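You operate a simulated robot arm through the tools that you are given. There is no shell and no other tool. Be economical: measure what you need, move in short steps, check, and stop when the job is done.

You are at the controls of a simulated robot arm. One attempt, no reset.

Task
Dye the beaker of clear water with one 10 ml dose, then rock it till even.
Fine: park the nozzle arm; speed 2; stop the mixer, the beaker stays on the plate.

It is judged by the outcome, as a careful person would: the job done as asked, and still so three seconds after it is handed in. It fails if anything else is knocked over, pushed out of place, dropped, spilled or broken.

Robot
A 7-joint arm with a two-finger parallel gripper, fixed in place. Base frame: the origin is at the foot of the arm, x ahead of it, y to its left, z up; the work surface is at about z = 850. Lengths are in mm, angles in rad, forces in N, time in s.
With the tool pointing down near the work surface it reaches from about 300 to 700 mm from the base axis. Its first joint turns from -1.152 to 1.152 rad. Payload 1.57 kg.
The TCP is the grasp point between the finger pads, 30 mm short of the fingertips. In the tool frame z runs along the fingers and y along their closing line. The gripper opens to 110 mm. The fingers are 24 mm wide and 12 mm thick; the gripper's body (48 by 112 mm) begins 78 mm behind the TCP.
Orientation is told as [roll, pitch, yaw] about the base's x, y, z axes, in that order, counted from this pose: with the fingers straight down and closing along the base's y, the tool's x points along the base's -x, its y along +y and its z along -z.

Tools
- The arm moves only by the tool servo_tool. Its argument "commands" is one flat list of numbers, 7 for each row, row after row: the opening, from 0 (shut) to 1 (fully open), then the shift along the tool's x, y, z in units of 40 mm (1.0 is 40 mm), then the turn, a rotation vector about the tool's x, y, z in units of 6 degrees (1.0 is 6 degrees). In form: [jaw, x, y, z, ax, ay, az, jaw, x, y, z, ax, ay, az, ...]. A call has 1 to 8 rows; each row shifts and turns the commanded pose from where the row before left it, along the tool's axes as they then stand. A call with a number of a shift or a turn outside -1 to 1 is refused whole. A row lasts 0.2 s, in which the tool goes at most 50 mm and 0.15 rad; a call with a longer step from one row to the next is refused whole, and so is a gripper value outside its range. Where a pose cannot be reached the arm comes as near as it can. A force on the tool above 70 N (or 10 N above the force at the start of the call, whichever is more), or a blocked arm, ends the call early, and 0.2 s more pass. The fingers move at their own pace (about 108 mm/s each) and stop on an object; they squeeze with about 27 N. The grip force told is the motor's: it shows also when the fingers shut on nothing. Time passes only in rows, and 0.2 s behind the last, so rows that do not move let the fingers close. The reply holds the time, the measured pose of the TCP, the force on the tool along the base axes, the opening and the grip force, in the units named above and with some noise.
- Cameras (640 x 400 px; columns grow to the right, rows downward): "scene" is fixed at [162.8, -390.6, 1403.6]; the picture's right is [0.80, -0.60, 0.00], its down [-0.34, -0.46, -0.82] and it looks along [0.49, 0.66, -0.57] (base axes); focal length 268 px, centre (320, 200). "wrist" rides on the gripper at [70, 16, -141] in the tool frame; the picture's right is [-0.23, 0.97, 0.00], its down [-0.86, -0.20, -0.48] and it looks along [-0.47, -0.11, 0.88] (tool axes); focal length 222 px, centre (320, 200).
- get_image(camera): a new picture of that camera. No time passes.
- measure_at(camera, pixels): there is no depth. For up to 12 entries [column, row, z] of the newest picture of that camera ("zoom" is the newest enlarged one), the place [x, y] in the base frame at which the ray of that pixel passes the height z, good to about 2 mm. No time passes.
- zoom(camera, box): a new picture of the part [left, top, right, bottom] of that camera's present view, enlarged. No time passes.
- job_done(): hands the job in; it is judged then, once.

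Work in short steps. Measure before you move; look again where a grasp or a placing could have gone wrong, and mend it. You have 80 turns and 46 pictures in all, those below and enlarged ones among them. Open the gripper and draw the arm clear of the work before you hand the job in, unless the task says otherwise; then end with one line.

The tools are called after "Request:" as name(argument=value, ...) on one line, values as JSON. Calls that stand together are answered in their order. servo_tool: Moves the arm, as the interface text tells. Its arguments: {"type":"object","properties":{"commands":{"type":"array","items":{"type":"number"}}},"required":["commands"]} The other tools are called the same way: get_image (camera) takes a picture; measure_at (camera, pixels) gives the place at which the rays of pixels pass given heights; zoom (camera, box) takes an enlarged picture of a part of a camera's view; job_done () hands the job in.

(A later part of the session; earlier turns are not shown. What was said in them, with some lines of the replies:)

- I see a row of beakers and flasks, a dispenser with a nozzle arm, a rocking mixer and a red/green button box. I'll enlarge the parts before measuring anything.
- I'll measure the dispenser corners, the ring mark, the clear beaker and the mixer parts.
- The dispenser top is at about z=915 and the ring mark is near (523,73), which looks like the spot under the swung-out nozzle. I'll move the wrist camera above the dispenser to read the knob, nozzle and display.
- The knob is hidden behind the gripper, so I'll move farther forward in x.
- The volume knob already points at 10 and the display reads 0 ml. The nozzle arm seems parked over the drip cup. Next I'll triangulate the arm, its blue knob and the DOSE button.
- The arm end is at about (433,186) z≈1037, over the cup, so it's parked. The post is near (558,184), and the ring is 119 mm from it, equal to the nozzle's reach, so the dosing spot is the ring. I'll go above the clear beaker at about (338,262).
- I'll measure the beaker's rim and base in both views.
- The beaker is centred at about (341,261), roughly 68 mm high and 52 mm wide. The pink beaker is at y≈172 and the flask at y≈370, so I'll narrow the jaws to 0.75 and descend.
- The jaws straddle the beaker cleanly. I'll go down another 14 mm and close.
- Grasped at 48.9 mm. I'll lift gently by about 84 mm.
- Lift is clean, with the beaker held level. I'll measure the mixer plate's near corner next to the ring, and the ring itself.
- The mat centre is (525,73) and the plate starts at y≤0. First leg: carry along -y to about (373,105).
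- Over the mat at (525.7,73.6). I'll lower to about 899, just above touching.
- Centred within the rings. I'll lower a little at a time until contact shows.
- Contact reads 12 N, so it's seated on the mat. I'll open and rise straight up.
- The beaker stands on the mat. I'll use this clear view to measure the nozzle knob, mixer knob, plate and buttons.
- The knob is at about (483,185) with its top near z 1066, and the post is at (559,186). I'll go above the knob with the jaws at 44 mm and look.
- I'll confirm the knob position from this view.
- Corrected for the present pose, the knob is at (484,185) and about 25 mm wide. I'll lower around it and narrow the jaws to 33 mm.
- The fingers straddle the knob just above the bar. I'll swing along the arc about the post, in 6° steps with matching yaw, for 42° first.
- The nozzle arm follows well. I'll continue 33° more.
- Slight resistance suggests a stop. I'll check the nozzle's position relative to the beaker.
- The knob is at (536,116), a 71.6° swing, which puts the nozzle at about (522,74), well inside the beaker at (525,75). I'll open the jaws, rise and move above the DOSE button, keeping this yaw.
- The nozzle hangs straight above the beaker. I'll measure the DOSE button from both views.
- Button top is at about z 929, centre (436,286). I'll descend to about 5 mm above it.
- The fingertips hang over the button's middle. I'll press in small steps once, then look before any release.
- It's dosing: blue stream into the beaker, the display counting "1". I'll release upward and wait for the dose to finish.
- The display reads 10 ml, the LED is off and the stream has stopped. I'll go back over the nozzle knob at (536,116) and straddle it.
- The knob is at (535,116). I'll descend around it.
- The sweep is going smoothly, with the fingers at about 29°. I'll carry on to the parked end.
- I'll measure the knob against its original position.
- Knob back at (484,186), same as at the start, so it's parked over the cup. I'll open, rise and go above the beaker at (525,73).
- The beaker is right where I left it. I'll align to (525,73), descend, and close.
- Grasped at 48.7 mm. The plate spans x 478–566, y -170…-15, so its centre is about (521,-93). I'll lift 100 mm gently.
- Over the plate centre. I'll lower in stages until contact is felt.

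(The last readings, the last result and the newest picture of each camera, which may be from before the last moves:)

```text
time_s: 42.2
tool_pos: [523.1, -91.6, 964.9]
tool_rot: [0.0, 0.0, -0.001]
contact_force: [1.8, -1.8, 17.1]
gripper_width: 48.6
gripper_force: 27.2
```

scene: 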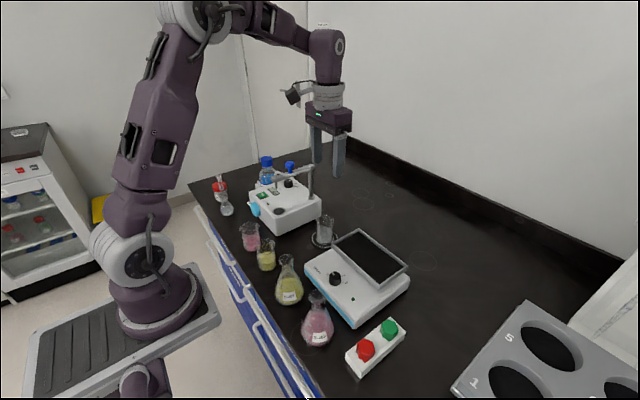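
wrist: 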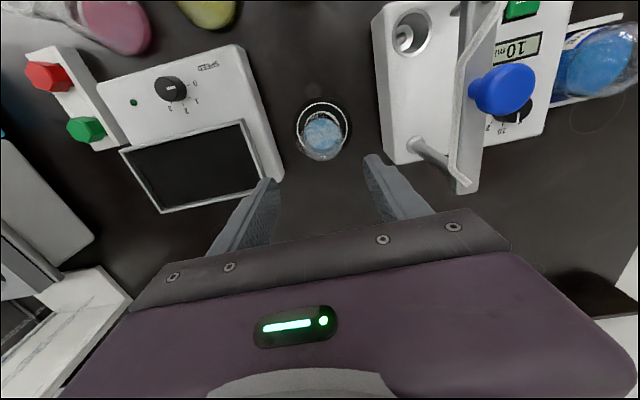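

Contact at z 965, 17 N. I'll ease up 1 mm, open, and rise.

Request:
servo_tool(commands=[0.3, 0, 0, -0.04, 0, 0, 0, 0.6, 0, 0, 0, 0, 0, 0, 0.65, 0, 0, 0, 0, 0, 0, 0.65, 0, 0, -0.4, 0, 0, 0, 0.65, 0, 0, -1, 0, 0, 0, 0.65, 0, 0, -1, 0, 0, 0, 0.65, 0, 0, -1, 0, 0, 0])

Request:
get_image(camera="wrist")

Request:
zoom(camera="scene", box=[300, 200, 440, 330])

```text
time_s: 43.8
tool_pos: [523.9, -91.2, 1103.5]
tool_rot: [0.001, 0.001, 0.001]
contact_force: [0.1, 0.6, 0.2]
gripper_width: 71.4
gripper_force: 0.0
```

```text
12 pictures are left
```

wrist: 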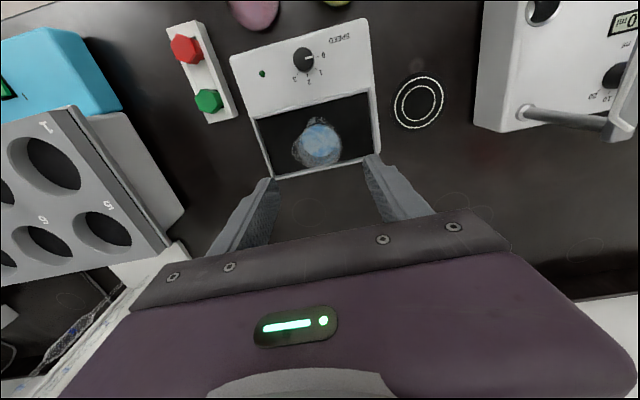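

```text
3.08 times, centred on (370, 265) of scene
```

zoom: 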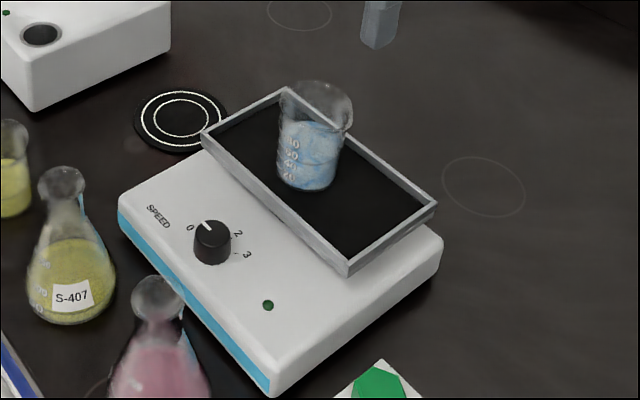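

The beaker stands on the plate. Now I'll read the speed knob's scale.

Request:
zoom(camera="wrist", box=[264, 30, 354, 90])

Request:
measure_at(camera="wrist", pixels=[[304, 58, 905], [304, 58, 915], [304, 58, 925], [186, 48, 890], [208, 100, 890], [323, 54, 900], [321, 70, 900], [308, 80, 900], [294, 79, 900]])

```text
6.67 times, centred on (309, 60) of wrist
```

zoom: 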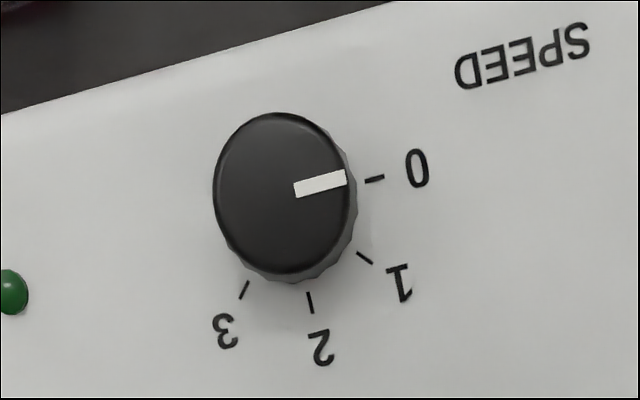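

```text
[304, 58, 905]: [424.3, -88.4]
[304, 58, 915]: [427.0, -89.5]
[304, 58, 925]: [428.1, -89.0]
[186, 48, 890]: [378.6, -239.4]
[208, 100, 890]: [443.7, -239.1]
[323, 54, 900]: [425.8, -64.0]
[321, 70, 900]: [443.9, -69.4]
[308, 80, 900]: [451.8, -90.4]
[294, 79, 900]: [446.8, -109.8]
```

The pointer is on 0; 2 is about a quarter-turn clockwise as seen from above. I'll measure the tick angles.

Request:
measure_at(camera="wrist", pixels=[[317.1, 56.9, 888], [315.6, 68.6, 888], [307.6, 75.3, 888], [297.6, 73.5, 888], [302.5, 63, 888], [305, 57.8, 906], [312.5, 56.5, 906], [301.5, 58.5, 906]])

Request:
measure_at(camera="zoom", pixels=[[282, 192, 906], [215, 195, 906], [349, 190, 906]])

```text
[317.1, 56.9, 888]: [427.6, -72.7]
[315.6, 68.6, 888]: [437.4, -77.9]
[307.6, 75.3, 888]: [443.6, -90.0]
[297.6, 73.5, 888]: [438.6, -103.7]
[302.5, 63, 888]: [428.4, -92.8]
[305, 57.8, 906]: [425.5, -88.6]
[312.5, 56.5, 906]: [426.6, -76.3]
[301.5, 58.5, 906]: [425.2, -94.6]
```

```text
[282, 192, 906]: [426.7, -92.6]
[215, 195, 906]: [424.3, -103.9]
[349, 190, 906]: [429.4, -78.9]
```

The knob axis is at about (426.5,-90.5), with ticks about 45° apart, so 2 is 90° clockwise from 0. I'll go above the knob and pre-turn +45° so the twist runs from +45° to -45°.

Request:
servo_tool(commands=[0.45, 0.81, 0.01, 0, 0, 0, 0, 0.45, 0.81, 0.01, 0, 0, 0, 0, 0.81, 0.8, 0, 0, 0, 0, 0, 0.45, 0, 0, 0, 0, 0, -1, 0.45, 0, 0, 0, 0, 0, -1, 0.45, 0, 0, 0, 0, 0, -1, 0.45, 0, 0, 0, 0, 0, -1, 0.45, 0, 0, 0, 0, 0, -1])

Request:
servo_tool(commands=[0.45, 0, 0, 0.8, 0, 0, -1, 0.45, 0, 0, 0.8, 0, 0, -1, 0.45, 0, 0, 0.8, 0, 0, -0.5, 0.45, 0, 0, 0.6, 0, 0, 0])

Request:
get_image(camera="wrist")

```text
time_s: 45.6
tool_pos: [425.9, -90.0, 1102.8]
tool_rot: [0.001, 0.0, 0.526]
contact_force: [0.7, 0.3, -0.3]
gripper_width: 49.4
gripper_force: 0.0
```

```text
time_s: 46.6
tool_pos: [427.2, -94.0, 981.2]
tool_rot: [0.0, -0.001, 0.789]
contact_force: [0.8, 0.2, -1.3]
gripper_width: 49.3
gripper_force: 0.0
```

```text
9 pictures are left
```

wrist: 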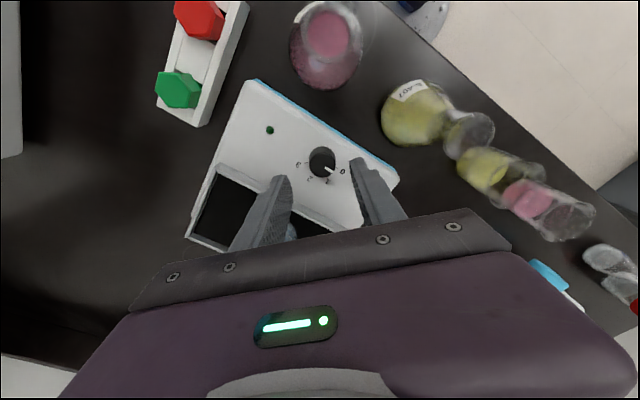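

I'll check the knob centre in this view.

Request:
measure_at(camera="wrist", pixels=[[322, 158, 906], [322, 162, 906], [343, 170, 888], [329, 182, 888]])

```text
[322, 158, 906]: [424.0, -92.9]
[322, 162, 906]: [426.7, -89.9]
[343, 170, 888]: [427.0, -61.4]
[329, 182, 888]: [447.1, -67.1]
```

The centre is about (425.5,-91). I'll descend 60 mm around it and close.

Request:
servo_tool(commands=[0.45, -0.02, 0.04, 0.6, 0, 0, 0, 0.45, 0, 0, 0.6, 0, 0, 0, 0.45, 0, 0, 0.28, 0, 0, 0, 0.1, 0, 0, 0, 0, 0, 0, 0.1, 0, 0, 0, 0, 0, 0])

```text
time_s: 47.5
tool_pos: [426.8, -90.6, 924.4]
tool_rot: [-0.009, -0.004, 0.786]
contact_force: [6.6, -6.3, 13.1]
gripper_width: 27.7
gripper_force: 9.0
stopped in row 4: the force on the tool passed its limit (the readings are from after the stop); the commanded pose is now the measured one
```

The tips touched the panel and the jaws met the knob slightly off-centre. I'll rise 2 mm and finish closing.

Request:
servo_tool(commands=[0.3, 0, 0, -0.06, 0, 0, 0, 0.1, 0, 0, 0, 0, 0, 0, 0.1, 0, 0, 0, 0, 0, 0])

```text
time_s: 48.4
tool_pos: [427.0, -90.6, 926.8]
tool_rot: [-0.005, -0.004, 0.785]
contact_force: [15.9, -21.9, -14.3]
gripper_width: 27.5
gripper_force: 37.5
```

The side force points along -tool y, so I'll relax the grip by moving 2 mm that way and 1 mm down.

Request:
servo_tool(commands=[0.1, 0, -0.04, 0.03, 0, 0, 0, 0.1, 0, 0, 0, 0, 0, 0])

```text
time_s: 49.0
tool_pos: [427.2, -91.2, 924.7]
tool_rot: [-0.002, -0.002, 0.785]
contact_force: [4.6, -18.0, 31.0]
gripper_width: 27.6
gripper_force: 38.0
```

The arm is stiff here and the tips press on the panel. I'll open, rise about 4 mm, shift 1 mm and regrip.

Request:
servo_tool(commands=[0.4, 0, 0, 0, 0, 0, 0, 0.4, 0, -0.03, -0.12, 0, 0, 0, 0.4, 0, 0, 0, 0, 0, 0, 0.1, 0, 0, 0, 0, 0, 0, 0.1, 0, 0, 0, 0, 0, 0])

```text
time_s: 50.1
tool_pos: [428.2, -89.7, 929.6]
tool_rot: [-0.003, -0.002, 0.785]
contact_force: [-0.4, 1.5, -7.6]
gripper_width: 27.0
gripper_force: 38.3
```

Clean grip, low forces. I'll turn clockwise 45° first.

Request:
servo_tool(commands=[0.1, 0, 0, 0, 0, 0, 1, 0.1, 0, 0, 0, 0, 0, 1, 0.1, 0, 0, 0, 0, 0, 1, 0.1, 0, 0, 0, 0, 0, 1, 0.1, 0, 0, 0, 0, 0, 1, 0.1, 0, 0, 0, 0, 0, 1, 0.1, 0, 0, 0, 0, 0, 1])

```text
time_s: 51.8
tool_pos: [428.7, -89.8, 930.5]
tool_rot: [-0.001, 0.0, 0.052]
contact_force: [-4.2, 31.2, -21.4]
gripper_width: 27.2
gripper_force: 38.0
```

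Turned 42° with some side load. I'll ease +y 1 mm and down 0.8 mm, then turn the remaining 48°.

Request:
servo_tool(commands=[0.1, 0, 0.03, 0.02, 0, 0, 1, 0.1, 0, 0, 0, 0, 0, 1, 0.1, 0, 0, 0, 0, 0, 1, 0.1, 0, 0, 0, 0, 0, 1])

Request:
get_image(camera="wrist")

```text
time_s: 52.8
tool_pos: [427.2, -90.6, 930.3]
tool_rot: [0.0, -0.005, -0.369]
contact_force: [-8.2, 29.1, 20.5]
gripper_width: 27.0
gripper_force: 37.4
```

```text
8 pictures are left
```

wrist: 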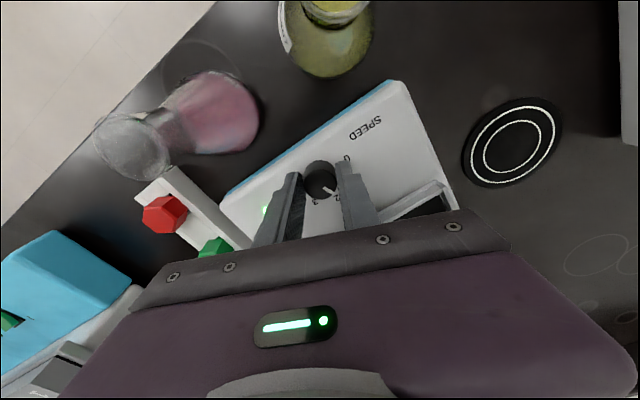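

The mixer LED is now lit, so the speed knob itself seems to run it. I'll turn the remaining 24° and check.

Request:
servo_tool(commands=[0.1, 0, 0, -0.01, 0, 0, 1, 0.1, 0, 0, 0, 0, 0, 1, 0.1, 0, 0, 0, 0, 0, 1, 0.1, 0, 0, 0, 0, 0, 1])

Request:
zoom(camera="wrist", box=[230, 120, 410, 240])

```text
time_s: 53.8
tool_pos: [426.3, -89.7, 929.9]
tool_rot: [0.001, -0.001, -0.789]
contact_force: [-4.4, 30.9, -1.5]
gripper_width: 27.2
gripper_force: 37.7
```

```text
3.33 times, centred on (320, 180) of wrist
```

zoom: 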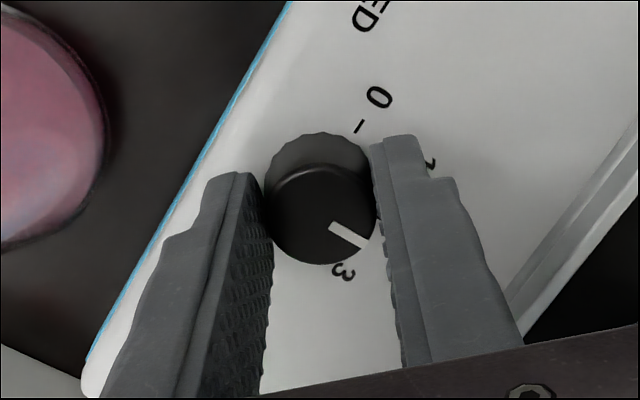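

The pointer now points along base +x, which is the 2 tick. I'll release, rise and look.

Request:
servo_tool(commands=[0.4, 0, 0, 0, 0, 0, 0, 0.4, 0, 0, 0, 0, 0, 0, 0.4, 0, 0, -0.5, 0, 0, 0, 0.4, 0, 0, -1, 0, 0, 0, 0.4, 0, 0, -1, 0, 0, 0, 0.4, 0, 0, -1, 0, 0, 0])

Request:
zoom(camera="scene", box=[300, 200, 440, 380])

```text
time_s: 55.1
tool_pos: [425.7, -93.9, 1067.9]
tool_rot: [0.001, -0.004, -0.785]
contact_force: [-0.1, 0.6, 0.2]
gripper_width: 44.1
gripper_force: 0.2
```

```text
2.22 times, centred on (370, 290) of scene
```

zoom: 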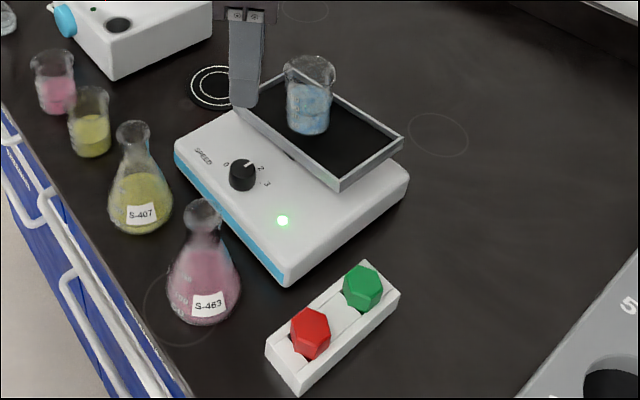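

The LED is on, and the knob reads 2. I'll turn back to yaw 0 while time passes, then see whether it's rocking.

Request:
servo_tool(commands=[0.4, 0, 0, -0.5, 0, 0, -1, 0.4, 0, 0, 0, 0, 0, -1, 0.4, 0, 0, 0, 0, 0, -1, 0.4, 0, 0, 0, 0, 0, -1, 0.4, 0, 0, 0, 0, 0, -1, 0.4, 0, 0, 0, 0, 0, -1, 0.4, 0, 0, 0, 0, 0, -1, 0.4, 0, 0, 0, 0, 0, -0.5])

Request:
zoom(camera="scene", box=[310, 200, 420, 310])

```text
time_s: 57.0
tool_pos: [426.8, -89.3, 1090.7]
tool_rot: [-0.003, -0.002, 0.002]
contact_force: [-0.6, 0.1, 0.0]
gripper_width: 44.2
gripper_force: 0.0
```

```text
3.64 times, centred on (365, 255) of scene
```

zoom: 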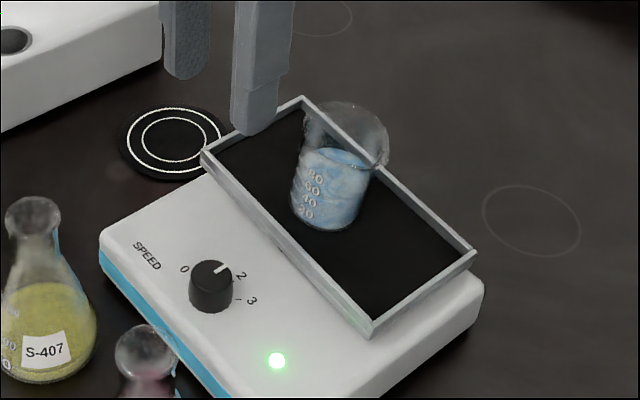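

It's rocking (beaker tilted, LED on) and the dye is still streaky. I'll let it run, turning the tool back to -45° meanwhile, ready for turning the knob to 0.

Request:
servo_tool(commands=[0.4, 0, 0, 0, 0, 0, 1, 0.4, 0, 0, 0, 0, 0, 1, 0.4, 0, 0, 0, 0, 0, 1, 0.4, 0, 0, 0, 0, 0, 1, 0.4, 0, 0, 0, 0, 0, 1, 0.4, 0, 0, 0, 0, 0, 1, 0.4, 0, 0, 0, 0, 0, 1, 0.4, 0, 0, 0, 0, 0, 0.5])

Request:
servo_tool(commands=[0.4, 0, 0, 0, 0, 0, 0, 0.4, 0, 0, 0, 0, 0, 0, 0.4, 0, 0, 0, 0, 0, 0, 0.4, 0, 0, 0, 0, 0, 0, 0.4, 0, 0, 0, 0, 0, 0, 0.4, 0, 0, 0, 0, 0, 0, 0.4, 0, 0, 0, 0, 0, 0, 0.4, 0, 0, 0, 0, 0, 0])

Request:
servo_tool(commands=[0.4, 0, 0, 0, 0, 0, 0, 0.4, 0, 0, 0, 0, 0, 0, 0.4, 0, 0, 0, 0, 0, 0, 0.4, 0, 0, 0, 0, 0, 0, 0.4, 0, 0, 0, 0, 0, 0, 0.4, 0, 0, 0, 0, 0, 0, 0.4, 0, 0, 0, 0, 0, 0, 0.4, 0, 0, 0, 0, 0, 0])

Request:
servo_tool(commands=[0.4, 0, 0, 0, 0, 0, 0, 0.4, 0, 0, 0, 0, 0, 0, 0.4, 0, 0, 0, 0, 0, 0, 0.4, 0, 0, 0, 0, 0, 0, 0.4, 0, 0, 0, 0, 0, 0, 0.4, 0, 0, 0, 0, 0, 0, 0.4, 0, 0, 0, 0, 0, 0, 0.4, 0, 0, 0, 0, 0, 0])

Request:
zoom(camera="scene", box=[310, 200, 420, 310])

```text
time_s: 58.8
tool_pos: [427.8, -91.4, 1091.1]
tool_rot: [0.001, -0.005, -0.789]
contact_force: [0.0, 0.6, 1.1]
gripper_width: 44.0
gripper_force: 0.1
```

```text
time_s: 60.5
tool_pos: [427.5, -89.9, 1091.2]
tool_rot: [0.003, -0.005, -0.785]
contact_force: [-0.9, 0.3, 0.2]
gripper_width: 44.0
gripper_force: 0.0
```

```text
time_s: 62.4
tool_pos: [427.9, -89.6, 1091.4]
tool_rot: [0.002, -0.003, -0.785]
contact_force: [-0.2, -0.7, 0.4]
gripper_width: 44.0
gripper_force: 0.1
```

```text
time_s: 64.2
tool_pos: [427.5, -90.2, 1089.9]
tool_rot: [0.004, -0.004, -0.786]
contact_force: [-0.3, -0.5, -0.5]
gripper_width: 43.8
gripper_force: 0.1
```

```text
3.64 times, centred on (365, 255) of scene
```

zoom: 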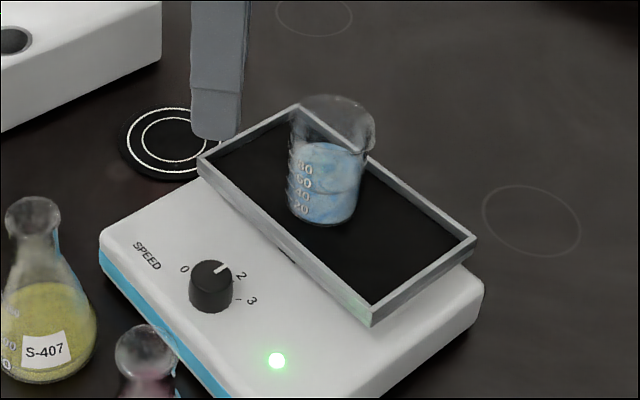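

Beaker steady on the plate, still a bit streaky. I'll wait about 14 s more.

Request:
servo_tool(commands=[0.4, 0, 0, 0, 0, 0, 0, 0.4, 0, 0, 0, 0, 0, 0, 0.4, 0, 0, 0, 0, 0, 0, 0.4, 0, 0, 0, 0, 0, 0, 0.4, 0, 0, 0, 0, 0, 0, 0.4, 0, 0, 0, 0, 0, 0, 0.4, 0, 0, 0, 0, 0, 0, 0.4, 0, 0, 0, 0, 0, 0])

Request:
servo_tool(commands=[0.4, 0, 0, 0, 0, 0, 0, 0.4, 0, 0, 0, 0, 0, 0, 0.4, 0, 0, 0, 0, 0, 0, 0.4, 0, 0, 0, 0, 0, 0, 0.4, 0, 0, 0, 0, 0, 0, 0.4, 0, 0, 0, 0, 0, 0, 0.4, 0, 0, 0, 0, 0, 0, 0.4, 0, 0, 0, 0, 0, 0])

Request:
servo_tool(commands=[0.4, 0, 0, 0, 0, 0, 0, 0.4, 0, 0, 0, 0, 0, 0, 0.4, 0, 0, 0, 0, 0, 0, 0.4, 0, 0, 0, 0, 0, 0, 0.4, 0, 0, 0, 0, 0, 0, 0.4, 0, 0, 0, 0, 0, 0, 0.4, 0, 0, 0, 0, 0, 0, 0.4, 0, 0, 0, 0, 0, 0])

Request:
servo_tool(commands=[0.4, 0, 0, 0, 0, 0, 0, 0.4, 0, 0, 0, 0, 0, 0, 0.4, 0, 0, 0, 0, 0, 0, 0.4, 0, 0, 0, 0, 0, 0, 0.4, 0, 0, 0, 0, 0, 0, 0.4, 0, 0, 0, 0, 0, 0, 0.4, 0, 0, 0, 0, 0, 0, 0.4, 0, 0, 0, 0, 0, 0])

Request:
servo_tool(commands=[0.4, 0, 0, 0, 0, 0, 0, 0.4, 0, 0, 0, 0, 0, 0, 0.4, 0, 0, 0, 0, 0, 0, 0.4, 0, 0, 0, 0, 0, 0, 0.4, 0, 0, 0, 0, 0, 0, 0.4, 0, 0, 0, 0, 0, 0, 0.4, 0, 0, 0, 0, 0, 0, 0.4, 0, 0, 0, 0, 0, 0])

Request:
servo_tool(commands=[0.4, 0, 0, 0, 0, 0, 0, 0.4, 0, 0, 0, 0, 0, 0, 0.4, 0, 0, 0, 0, 0, 0, 0.4, 0, 0, 0, 0, 0, 0, 0.4, 0, 0, 0, 0, 0, 0, 0.4, 0, 0, 0, 0, 0, 0, 0.4, 0, 0, 0, 0, 0, 0, 0.4, 0, 0, 0, 0, 0, 0])

Request:
servo_tool(commands=[0.4, 0, 0, 0, 0, 0, 0, 0.4, 0, 0, 0, 0, 0, 0, 0.4, 0, 0, 0, 0, 0, 0, 0.4, 0, 0, 0, 0, 0, 0, 0.4, 0, 0, 0, 0, 0, 0, 0.4, 0, 0, 0, 0, 0, 0, 0.4, 0, 0, 0, 0, 0, 0, 0.4, 0, 0, 0, 0, 0, 0])

Request:
servo_tool(commands=[0.4, 0, 0, 0, 0, 0, 0, 0.4, 0, 0, 0, 0, 0, 0, 0.4, 0, 0, 0, 0, 0, 0, 0.4, 0, 0, 0, 0, 0, 0, 0.4, 0, 0, 0, 0, 0, 0, 0.4, 0, 0, 0, 0, 0, 0, 0.4, 0, 0, 0, 0, 0, 0, 0.4, 0, 0, 0, 0, 0, 0])

Request:
zoom(camera="scene", box=[310, 200, 420, 310])

```text
time_s: 66.0
tool_pos: [428.1, -90.3, 1090.6]
tool_rot: [0.001, -0.005, -0.785]
contact_force: [-0.7, 0.8, 0.0]
gripper_width: 44.3
gripper_force: 0.1
```

```text
time_s: 67.8
tool_pos: [426.6, -90.6, 1090.5]
tool_rot: [0.002, -0.003, -0.785]
contact_force: [-0.3, 1.0, -0.1]
gripper_width: 43.8
gripper_force: 0.1
```

```text
time_s: 69.5
tool_pos: [426.7, -90.5, 1090.4]
tool_rot: [0.001, -0.003, -0.784]
contact_force: [1.0, 0.4, -0.1]
gripper_width: 44.0
gripper_force: 0.1
```

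```text
time_s: 71.3
tool_pos: [427.9, -90.6, 1090.1]
tool_rot: [0.002, -0.004, -0.786]
contact_force: [-0.1, -0.3, 0.3]
gripper_width: 44.0
gripper_force: 0.1
```

```text
time_s: 73.2
tool_pos: [427.1, -90.4, 1091.3]
tool_rot: [0.003, -0.004, -0.785]
contact_force: [0.2, 1.0, -0.3]
gripper_width: 43.8
gripper_force: 0.0
```

```text
time_s: 75.0
tool_pos: [427.7, -91.2, 1090.7]
tool_rot: [0.002, -0.004, -0.784]
contact_force: [0.3, 0.5, 0.5]
gripper_width: 44.1
gripper_force: 0.1
```

```text
time_s: 76.8
tool_pos: [428.4, -90.6, 1091.0]
tool_rot: [0.002, -0.003, -0.785]
contact_force: [-0.3, 0.6, 0.0]
gripper_width: 43.6
gripper_force: 0.1
```

```text
time_s: 78.5
tool_pos: [426.9, -90.9, 1090.0]
tool_rot: [0.003, -0.003, -0.785]
contact_force: [0.1, 0.6, 0.4]
gripper_width: 44.0
gripper_force: 0.1
```

```text
3.64 times, centred on (365, 255) of scene
```

zoom: 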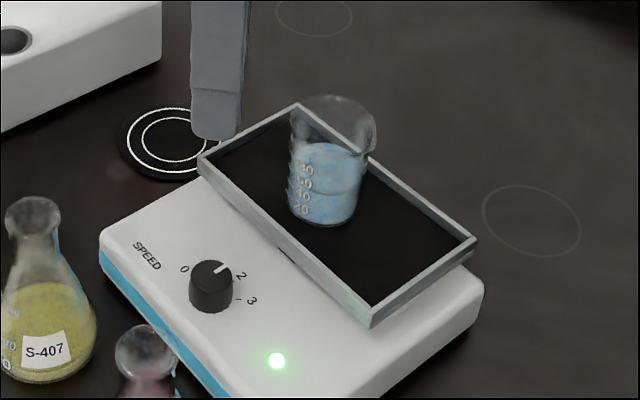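

Nearly even, with faint mottling. I'll give it about 14 s more.

Request:
servo_tool(commands=[0.4, 0, 0, 0, 0, 0, 0, 0.4, 0, 0, 0, 0, 0, 0, 0.4, 0, 0, 0, 0, 0, 0, 0.4, 0, 0, 0, 0, 0, 0, 0.4, 0, 0, 0, 0, 0, 0, 0.4, 0, 0, 0, 0, 0, 0, 0.4, 0, 0, 0, 0, 0, 0, 0.4, 0, 0, 0, 0, 0, 0])

Request:
servo_tool(commands=[0.4, 0, 0, 0, 0, 0, 0, 0.4, 0, 0, 0, 0, 0, 0, 0.4, 0, 0, 0, 0, 0, 0, 0.4, 0, 0, 0, 0, 0, 0, 0.4, 0, 0, 0, 0, 0, 0, 0.4, 0, 0, 0, 0, 0, 0, 0.4, 0, 0, 0, 0, 0, 0, 0.4, 0, 0, 0, 0, 0, 0])

Request:
servo_tool(commands=[0.4, 0, 0, 0, 0, 0, 0, 0.4, 0, 0, 0, 0, 0, 0, 0.4, 0, 0, 0, 0, 0, 0, 0.4, 0, 0, 0, 0, 0, 0, 0.4, 0, 0, 0, 0, 0, 0, 0.4, 0, 0, 0, 0, 0, 0, 0.4, 0, 0, 0, 0, 0, 0, 0.4, 0, 0, 0, 0, 0, 0])

Request:
servo_tool(commands=[0.4, 0, 0, 0, 0, 0, 0, 0.4, 0, 0, 0, 0, 0, 0, 0.4, 0, 0, 0, 0, 0, 0, 0.4, 0, 0, 0, 0, 0, 0, 0.4, 0, 0, 0, 0, 0, 0, 0.4, 0, 0, 0, 0, 0, 0, 0.4, 0, 0, 0, 0, 0, 0, 0.4, 0, 0, 0, 0, 0, 0])

Request:
servo_tool(commands=[0.4, 0, 0, 0, 0, 0, 0, 0.4, 0, 0, 0, 0, 0, 0, 0.4, 0, 0, 0, 0, 0, 0, 0.4, 0, 0, 0, 0, 0, 0, 0.4, 0, 0, 0, 0, 0, 0, 0.4, 0, 0, 0, 0, 0, 0, 0.4, 0, 0, 0, 0, 0, 0, 0.4, 0, 0, 0, 0, 0, 0])

Request:
servo_tool(commands=[0.4, 0, 0, 0, 0, 0, 0, 0.4, 0, 0, 0, 0, 0, 0, 0.4, 0, 0, 0, 0, 0, 0, 0.4, 0, 0, 0, 0, 0, 0, 0.4, 0, 0, 0, 0, 0, 0, 0.4, 0, 0, 0, 0, 0, 0, 0.4, 0, 0, 0, 0, 0, 0, 0.4, 0, 0, 0, 0, 0, 0])

Request:
servo_tool(commands=[0.4, 0, 0, 0, 0, 0, 0, 0.4, 0, 0, 0, 0, 0, 0, 0.4, 0, 0, 0, 0, 0, 0, 0.4, 0, 0, 0, 0, 0, 0, 0.4, 0, 0, 0, 0, 0, 0, 0.4, 0, 0, 0, 0, 0, 0, 0.4, 0, 0, 0, 0, 0, 0, 0.4, 0, 0, 0, 0, 0, 0])

Request:
zoom(camera="scene", box=[320, 190, 420, 290])

```text
time_s: 80.3
tool_pos: [425.8, -91.1, 1090.6]
tool_rot: [0.001, -0.002, -0.785]
contact_force: [-0.2, 0.5, 0.4]
gripper_width: 43.7
gripper_force: 0.0
```

```text
time_s: 82.2
tool_pos: [427.4, -90.8, 1090.0]
tool_rot: [0.002, -0.003, -0.787]
contact_force: [0.7, 0.2, -0.5]
gripper_width: 43.9
gripper_force: 0.0
```

```text
time_s: 84.0
tool_pos: [426.8, -89.3, 1091.7]
tool_rot: [0.002, -0.005, -0.786]
contact_force: [-0.3, 0.5, 0.5]
gripper_width: 44.0
gripper_force: 0.1
```

```text
time_s: 85.8
tool_pos: [427.3, -91.0, 1089.6]
tool_rot: [0.002, -0.003, -0.784]
contact_force: [-0.2, 0.8, -0.2]
gripper_width: 43.6
gripper_force: 0.1
```

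```text
time_s: 87.5
tool_pos: [427.5, -91.0, 1091.5]
tool_rot: [0.002, -0.004, -0.787]
contact_force: [-0.4, -0.4, -0.1]
gripper_width: 44.0
gripper_force: 0.1
```

```text
time_s: 89.3
tool_pos: [427.6, -89.9, 1090.2]
tool_rot: [0.002, -0.004, -0.786]
contact_force: [0.2, 0.2, 0.7]
gripper_width: 43.9
gripper_force: 0.0
```

```text
time_s: 91.2
tool_pos: [427.1, -90.1, 1091.4]
tool_rot: [0.001, -0.003, -0.785]
contact_force: [-0.3, -0.8, 0.8]
gripper_width: 44.0
gripper_force: 0.1
```

```text
4.00 times, centred on (370, 240) of scene
```

zoom: 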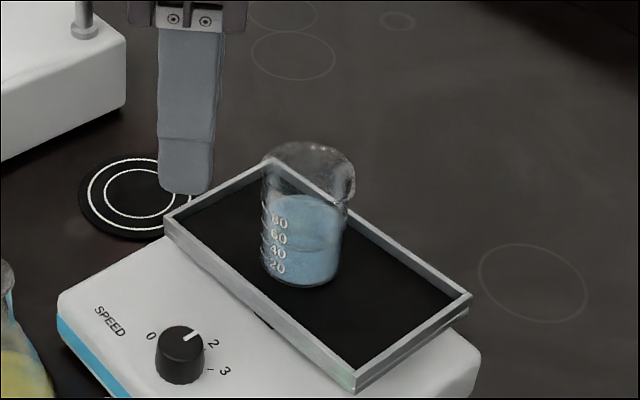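

The colour is now uniform. I'll descend on the knob at the same height as before and regrip to turn it back to 0.

Request:
servo_tool(commands=[0.42, 0, 0.02, 1, 0, 0, 0, 0.42, 0, 0, 1, 0, 0, 0, 0.42, 0, 0, 1, 0, 0, 0, 0.42, 0, 0, 0.7, 0, 0, 0, 0.42, 0, 0, 0.3, 0, 0, 0, 0.42, 0, 0, 0, 0, 0, 0])

Request:
servo_tool(commands=[0.1, 0, 0, 0, 0, 0, 0, 0.1, 0, 0, 0, 0, 0, 0])

```text
time_s: 92.5
tool_pos: [425.4, -89.5, 930.1]
tool_rot: [0.001, -0.004, -0.786]
contact_force: [-0.2, -0.5, 0.3]
gripper_width: 46.3
gripper_force: 0.0
```

```text
time_s: 93.2
tool_pos: [426.0, -87.2, 928.8]
tool_rot: [0.003, -0.002, -0.785]
contact_force: [9.5, 11.1, -10.5]
gripper_width: 27.2
gripper_force: 37.7
```

Gripped with modest force. I'll turn counter-clockwise 90° in two parts.

Request:
servo_tool(commands=[0.1, 0, 0.03, 0, 0, 0, -1, 0.1, 0, 0, 0, 0, 0, -1, 0.1, 0, 0, 0, 0, 0, -1, 0.1, 0, 0, 0, 0, 0, -1, 0.1, 0, 0, 0, 0, 0, -1, 0.1, 0, 0, 0, 0, 0, -1, 0.1, 0, 0, 0, 0, 0, -1, 0.1, 0, 0, 0, 0, 0, -1])

Request:
servo_tool(commands=[0.1, 0, 0, 0, 0, 0, -1, 0.1, 0, 0, 0, 0, 0, -1, 0.1, 0, 0, 0, 0, 0, -1, 0.1, 0, 0, 0, 0, 0, -1, 0.1, 0, 0, 0, 0, 0, -1, 0.1, 0, 0, 0, 0, 0, -1, 0.1, 0, 0, 0, 0, 0, -1, 0.1, 0, 0, 0, 0, 0, -0.3])

Request:
zoom(camera="wrist", box=[230, 80, 410, 220])

```text
time_s: 95.0
tool_pos: [426.5, -89.2, 930.7]
tool_rot: [-0.002, 0.006, 0.053]
contact_force: [-27.1, -1.3, -9.6]
gripper_width: 27.1
gripper_force: 38.0
```

```text
time_s: 96.8
tool_pos: [426.9, -89.9, 930.3]
tool_rot: [-0.002, 0.0, 0.816]
contact_force: [-17.0, -24.7, 3.1]
gripper_width: 27.2
gripper_force: 37.9
```

```text
2.86 times, centred on (320, 150) of wrist
```

zoom: 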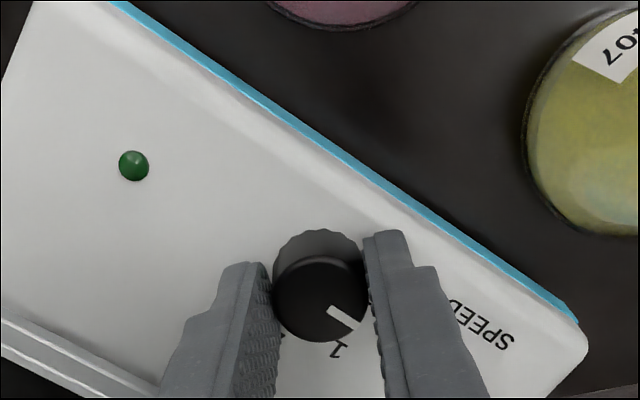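

The LED is off and the pointer is at 0. I'll release, rise clear, and check once more.

Request:
servo_tool(commands=[0.42, 0, 0, 0, 0, 0, 0, 0.42, 0, 0, 0, 0, 0, 0, 0.42, 0, 0, -0.5, 0, 0, 0, 0.42, 0, 0, -1, 0, 0, 0, 0.42, 0, 0, -1, 0, 0, 0, 0.42, 0, 0, -1, 0, 0, 0, 0.42, 0, 0, -1, 0, 0, 0, 1, 0, 0, -1, 0, 0, 0])

Request:
servo_tool(commands=[1, 0, 0, -1, 0, 0, 0, 1, 0, 0, 0, 0, 0, 0, 1, 0, 0, 0, 0, 0, 0, 1, 0, 0, 0, 0, 0, 0, 1, 0, 0, 0, 0, 0, 0])

Request:
zoom(camera="scene", box=[230, 155, 430, 380])

```text
time_s: 98.5
tool_pos: [426.3, -89.2, 1150.6]
tool_rot: [-0.002, -0.001, 0.816]
contact_force: [-0.1, 0.5, -0.3]
gripper_width: 109.9
gripper_force: 0.1
```

```text
time_s: 99.8
tool_pos: [430.7, -90.6, 1191.0]
tool_rot: [-0.005, -0.002, 0.818]
contact_force: [0.1, 0.1, 0.5]
gripper_width: 109.7
gripper_force: 0.2
```

```text
1.78 times, centred on (330, 268) of scene
```

zoom: 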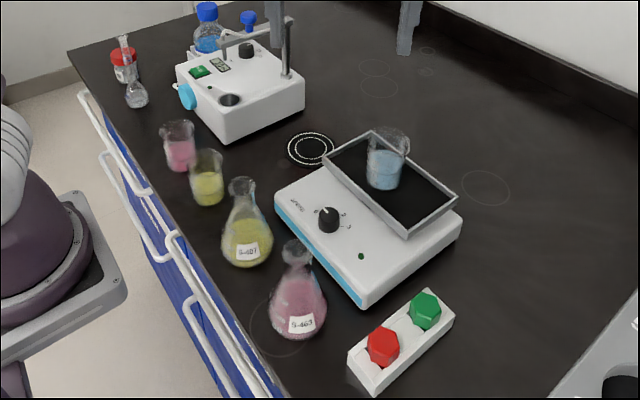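

The LED is off, the speed knob is at 0, the beaker stands evenly blue on the plate, the nozzle arm is parked, and the arm is clear. Handing in.

Request:
job_done()

```text
The job is handed in.
```

The clear-water beaker got one 10 ml dose and was rocked at speed 2 until evenly blue; the nozzle arm is parked, and the mixer is stopped with its knob at 0 and the beaker on the plate.
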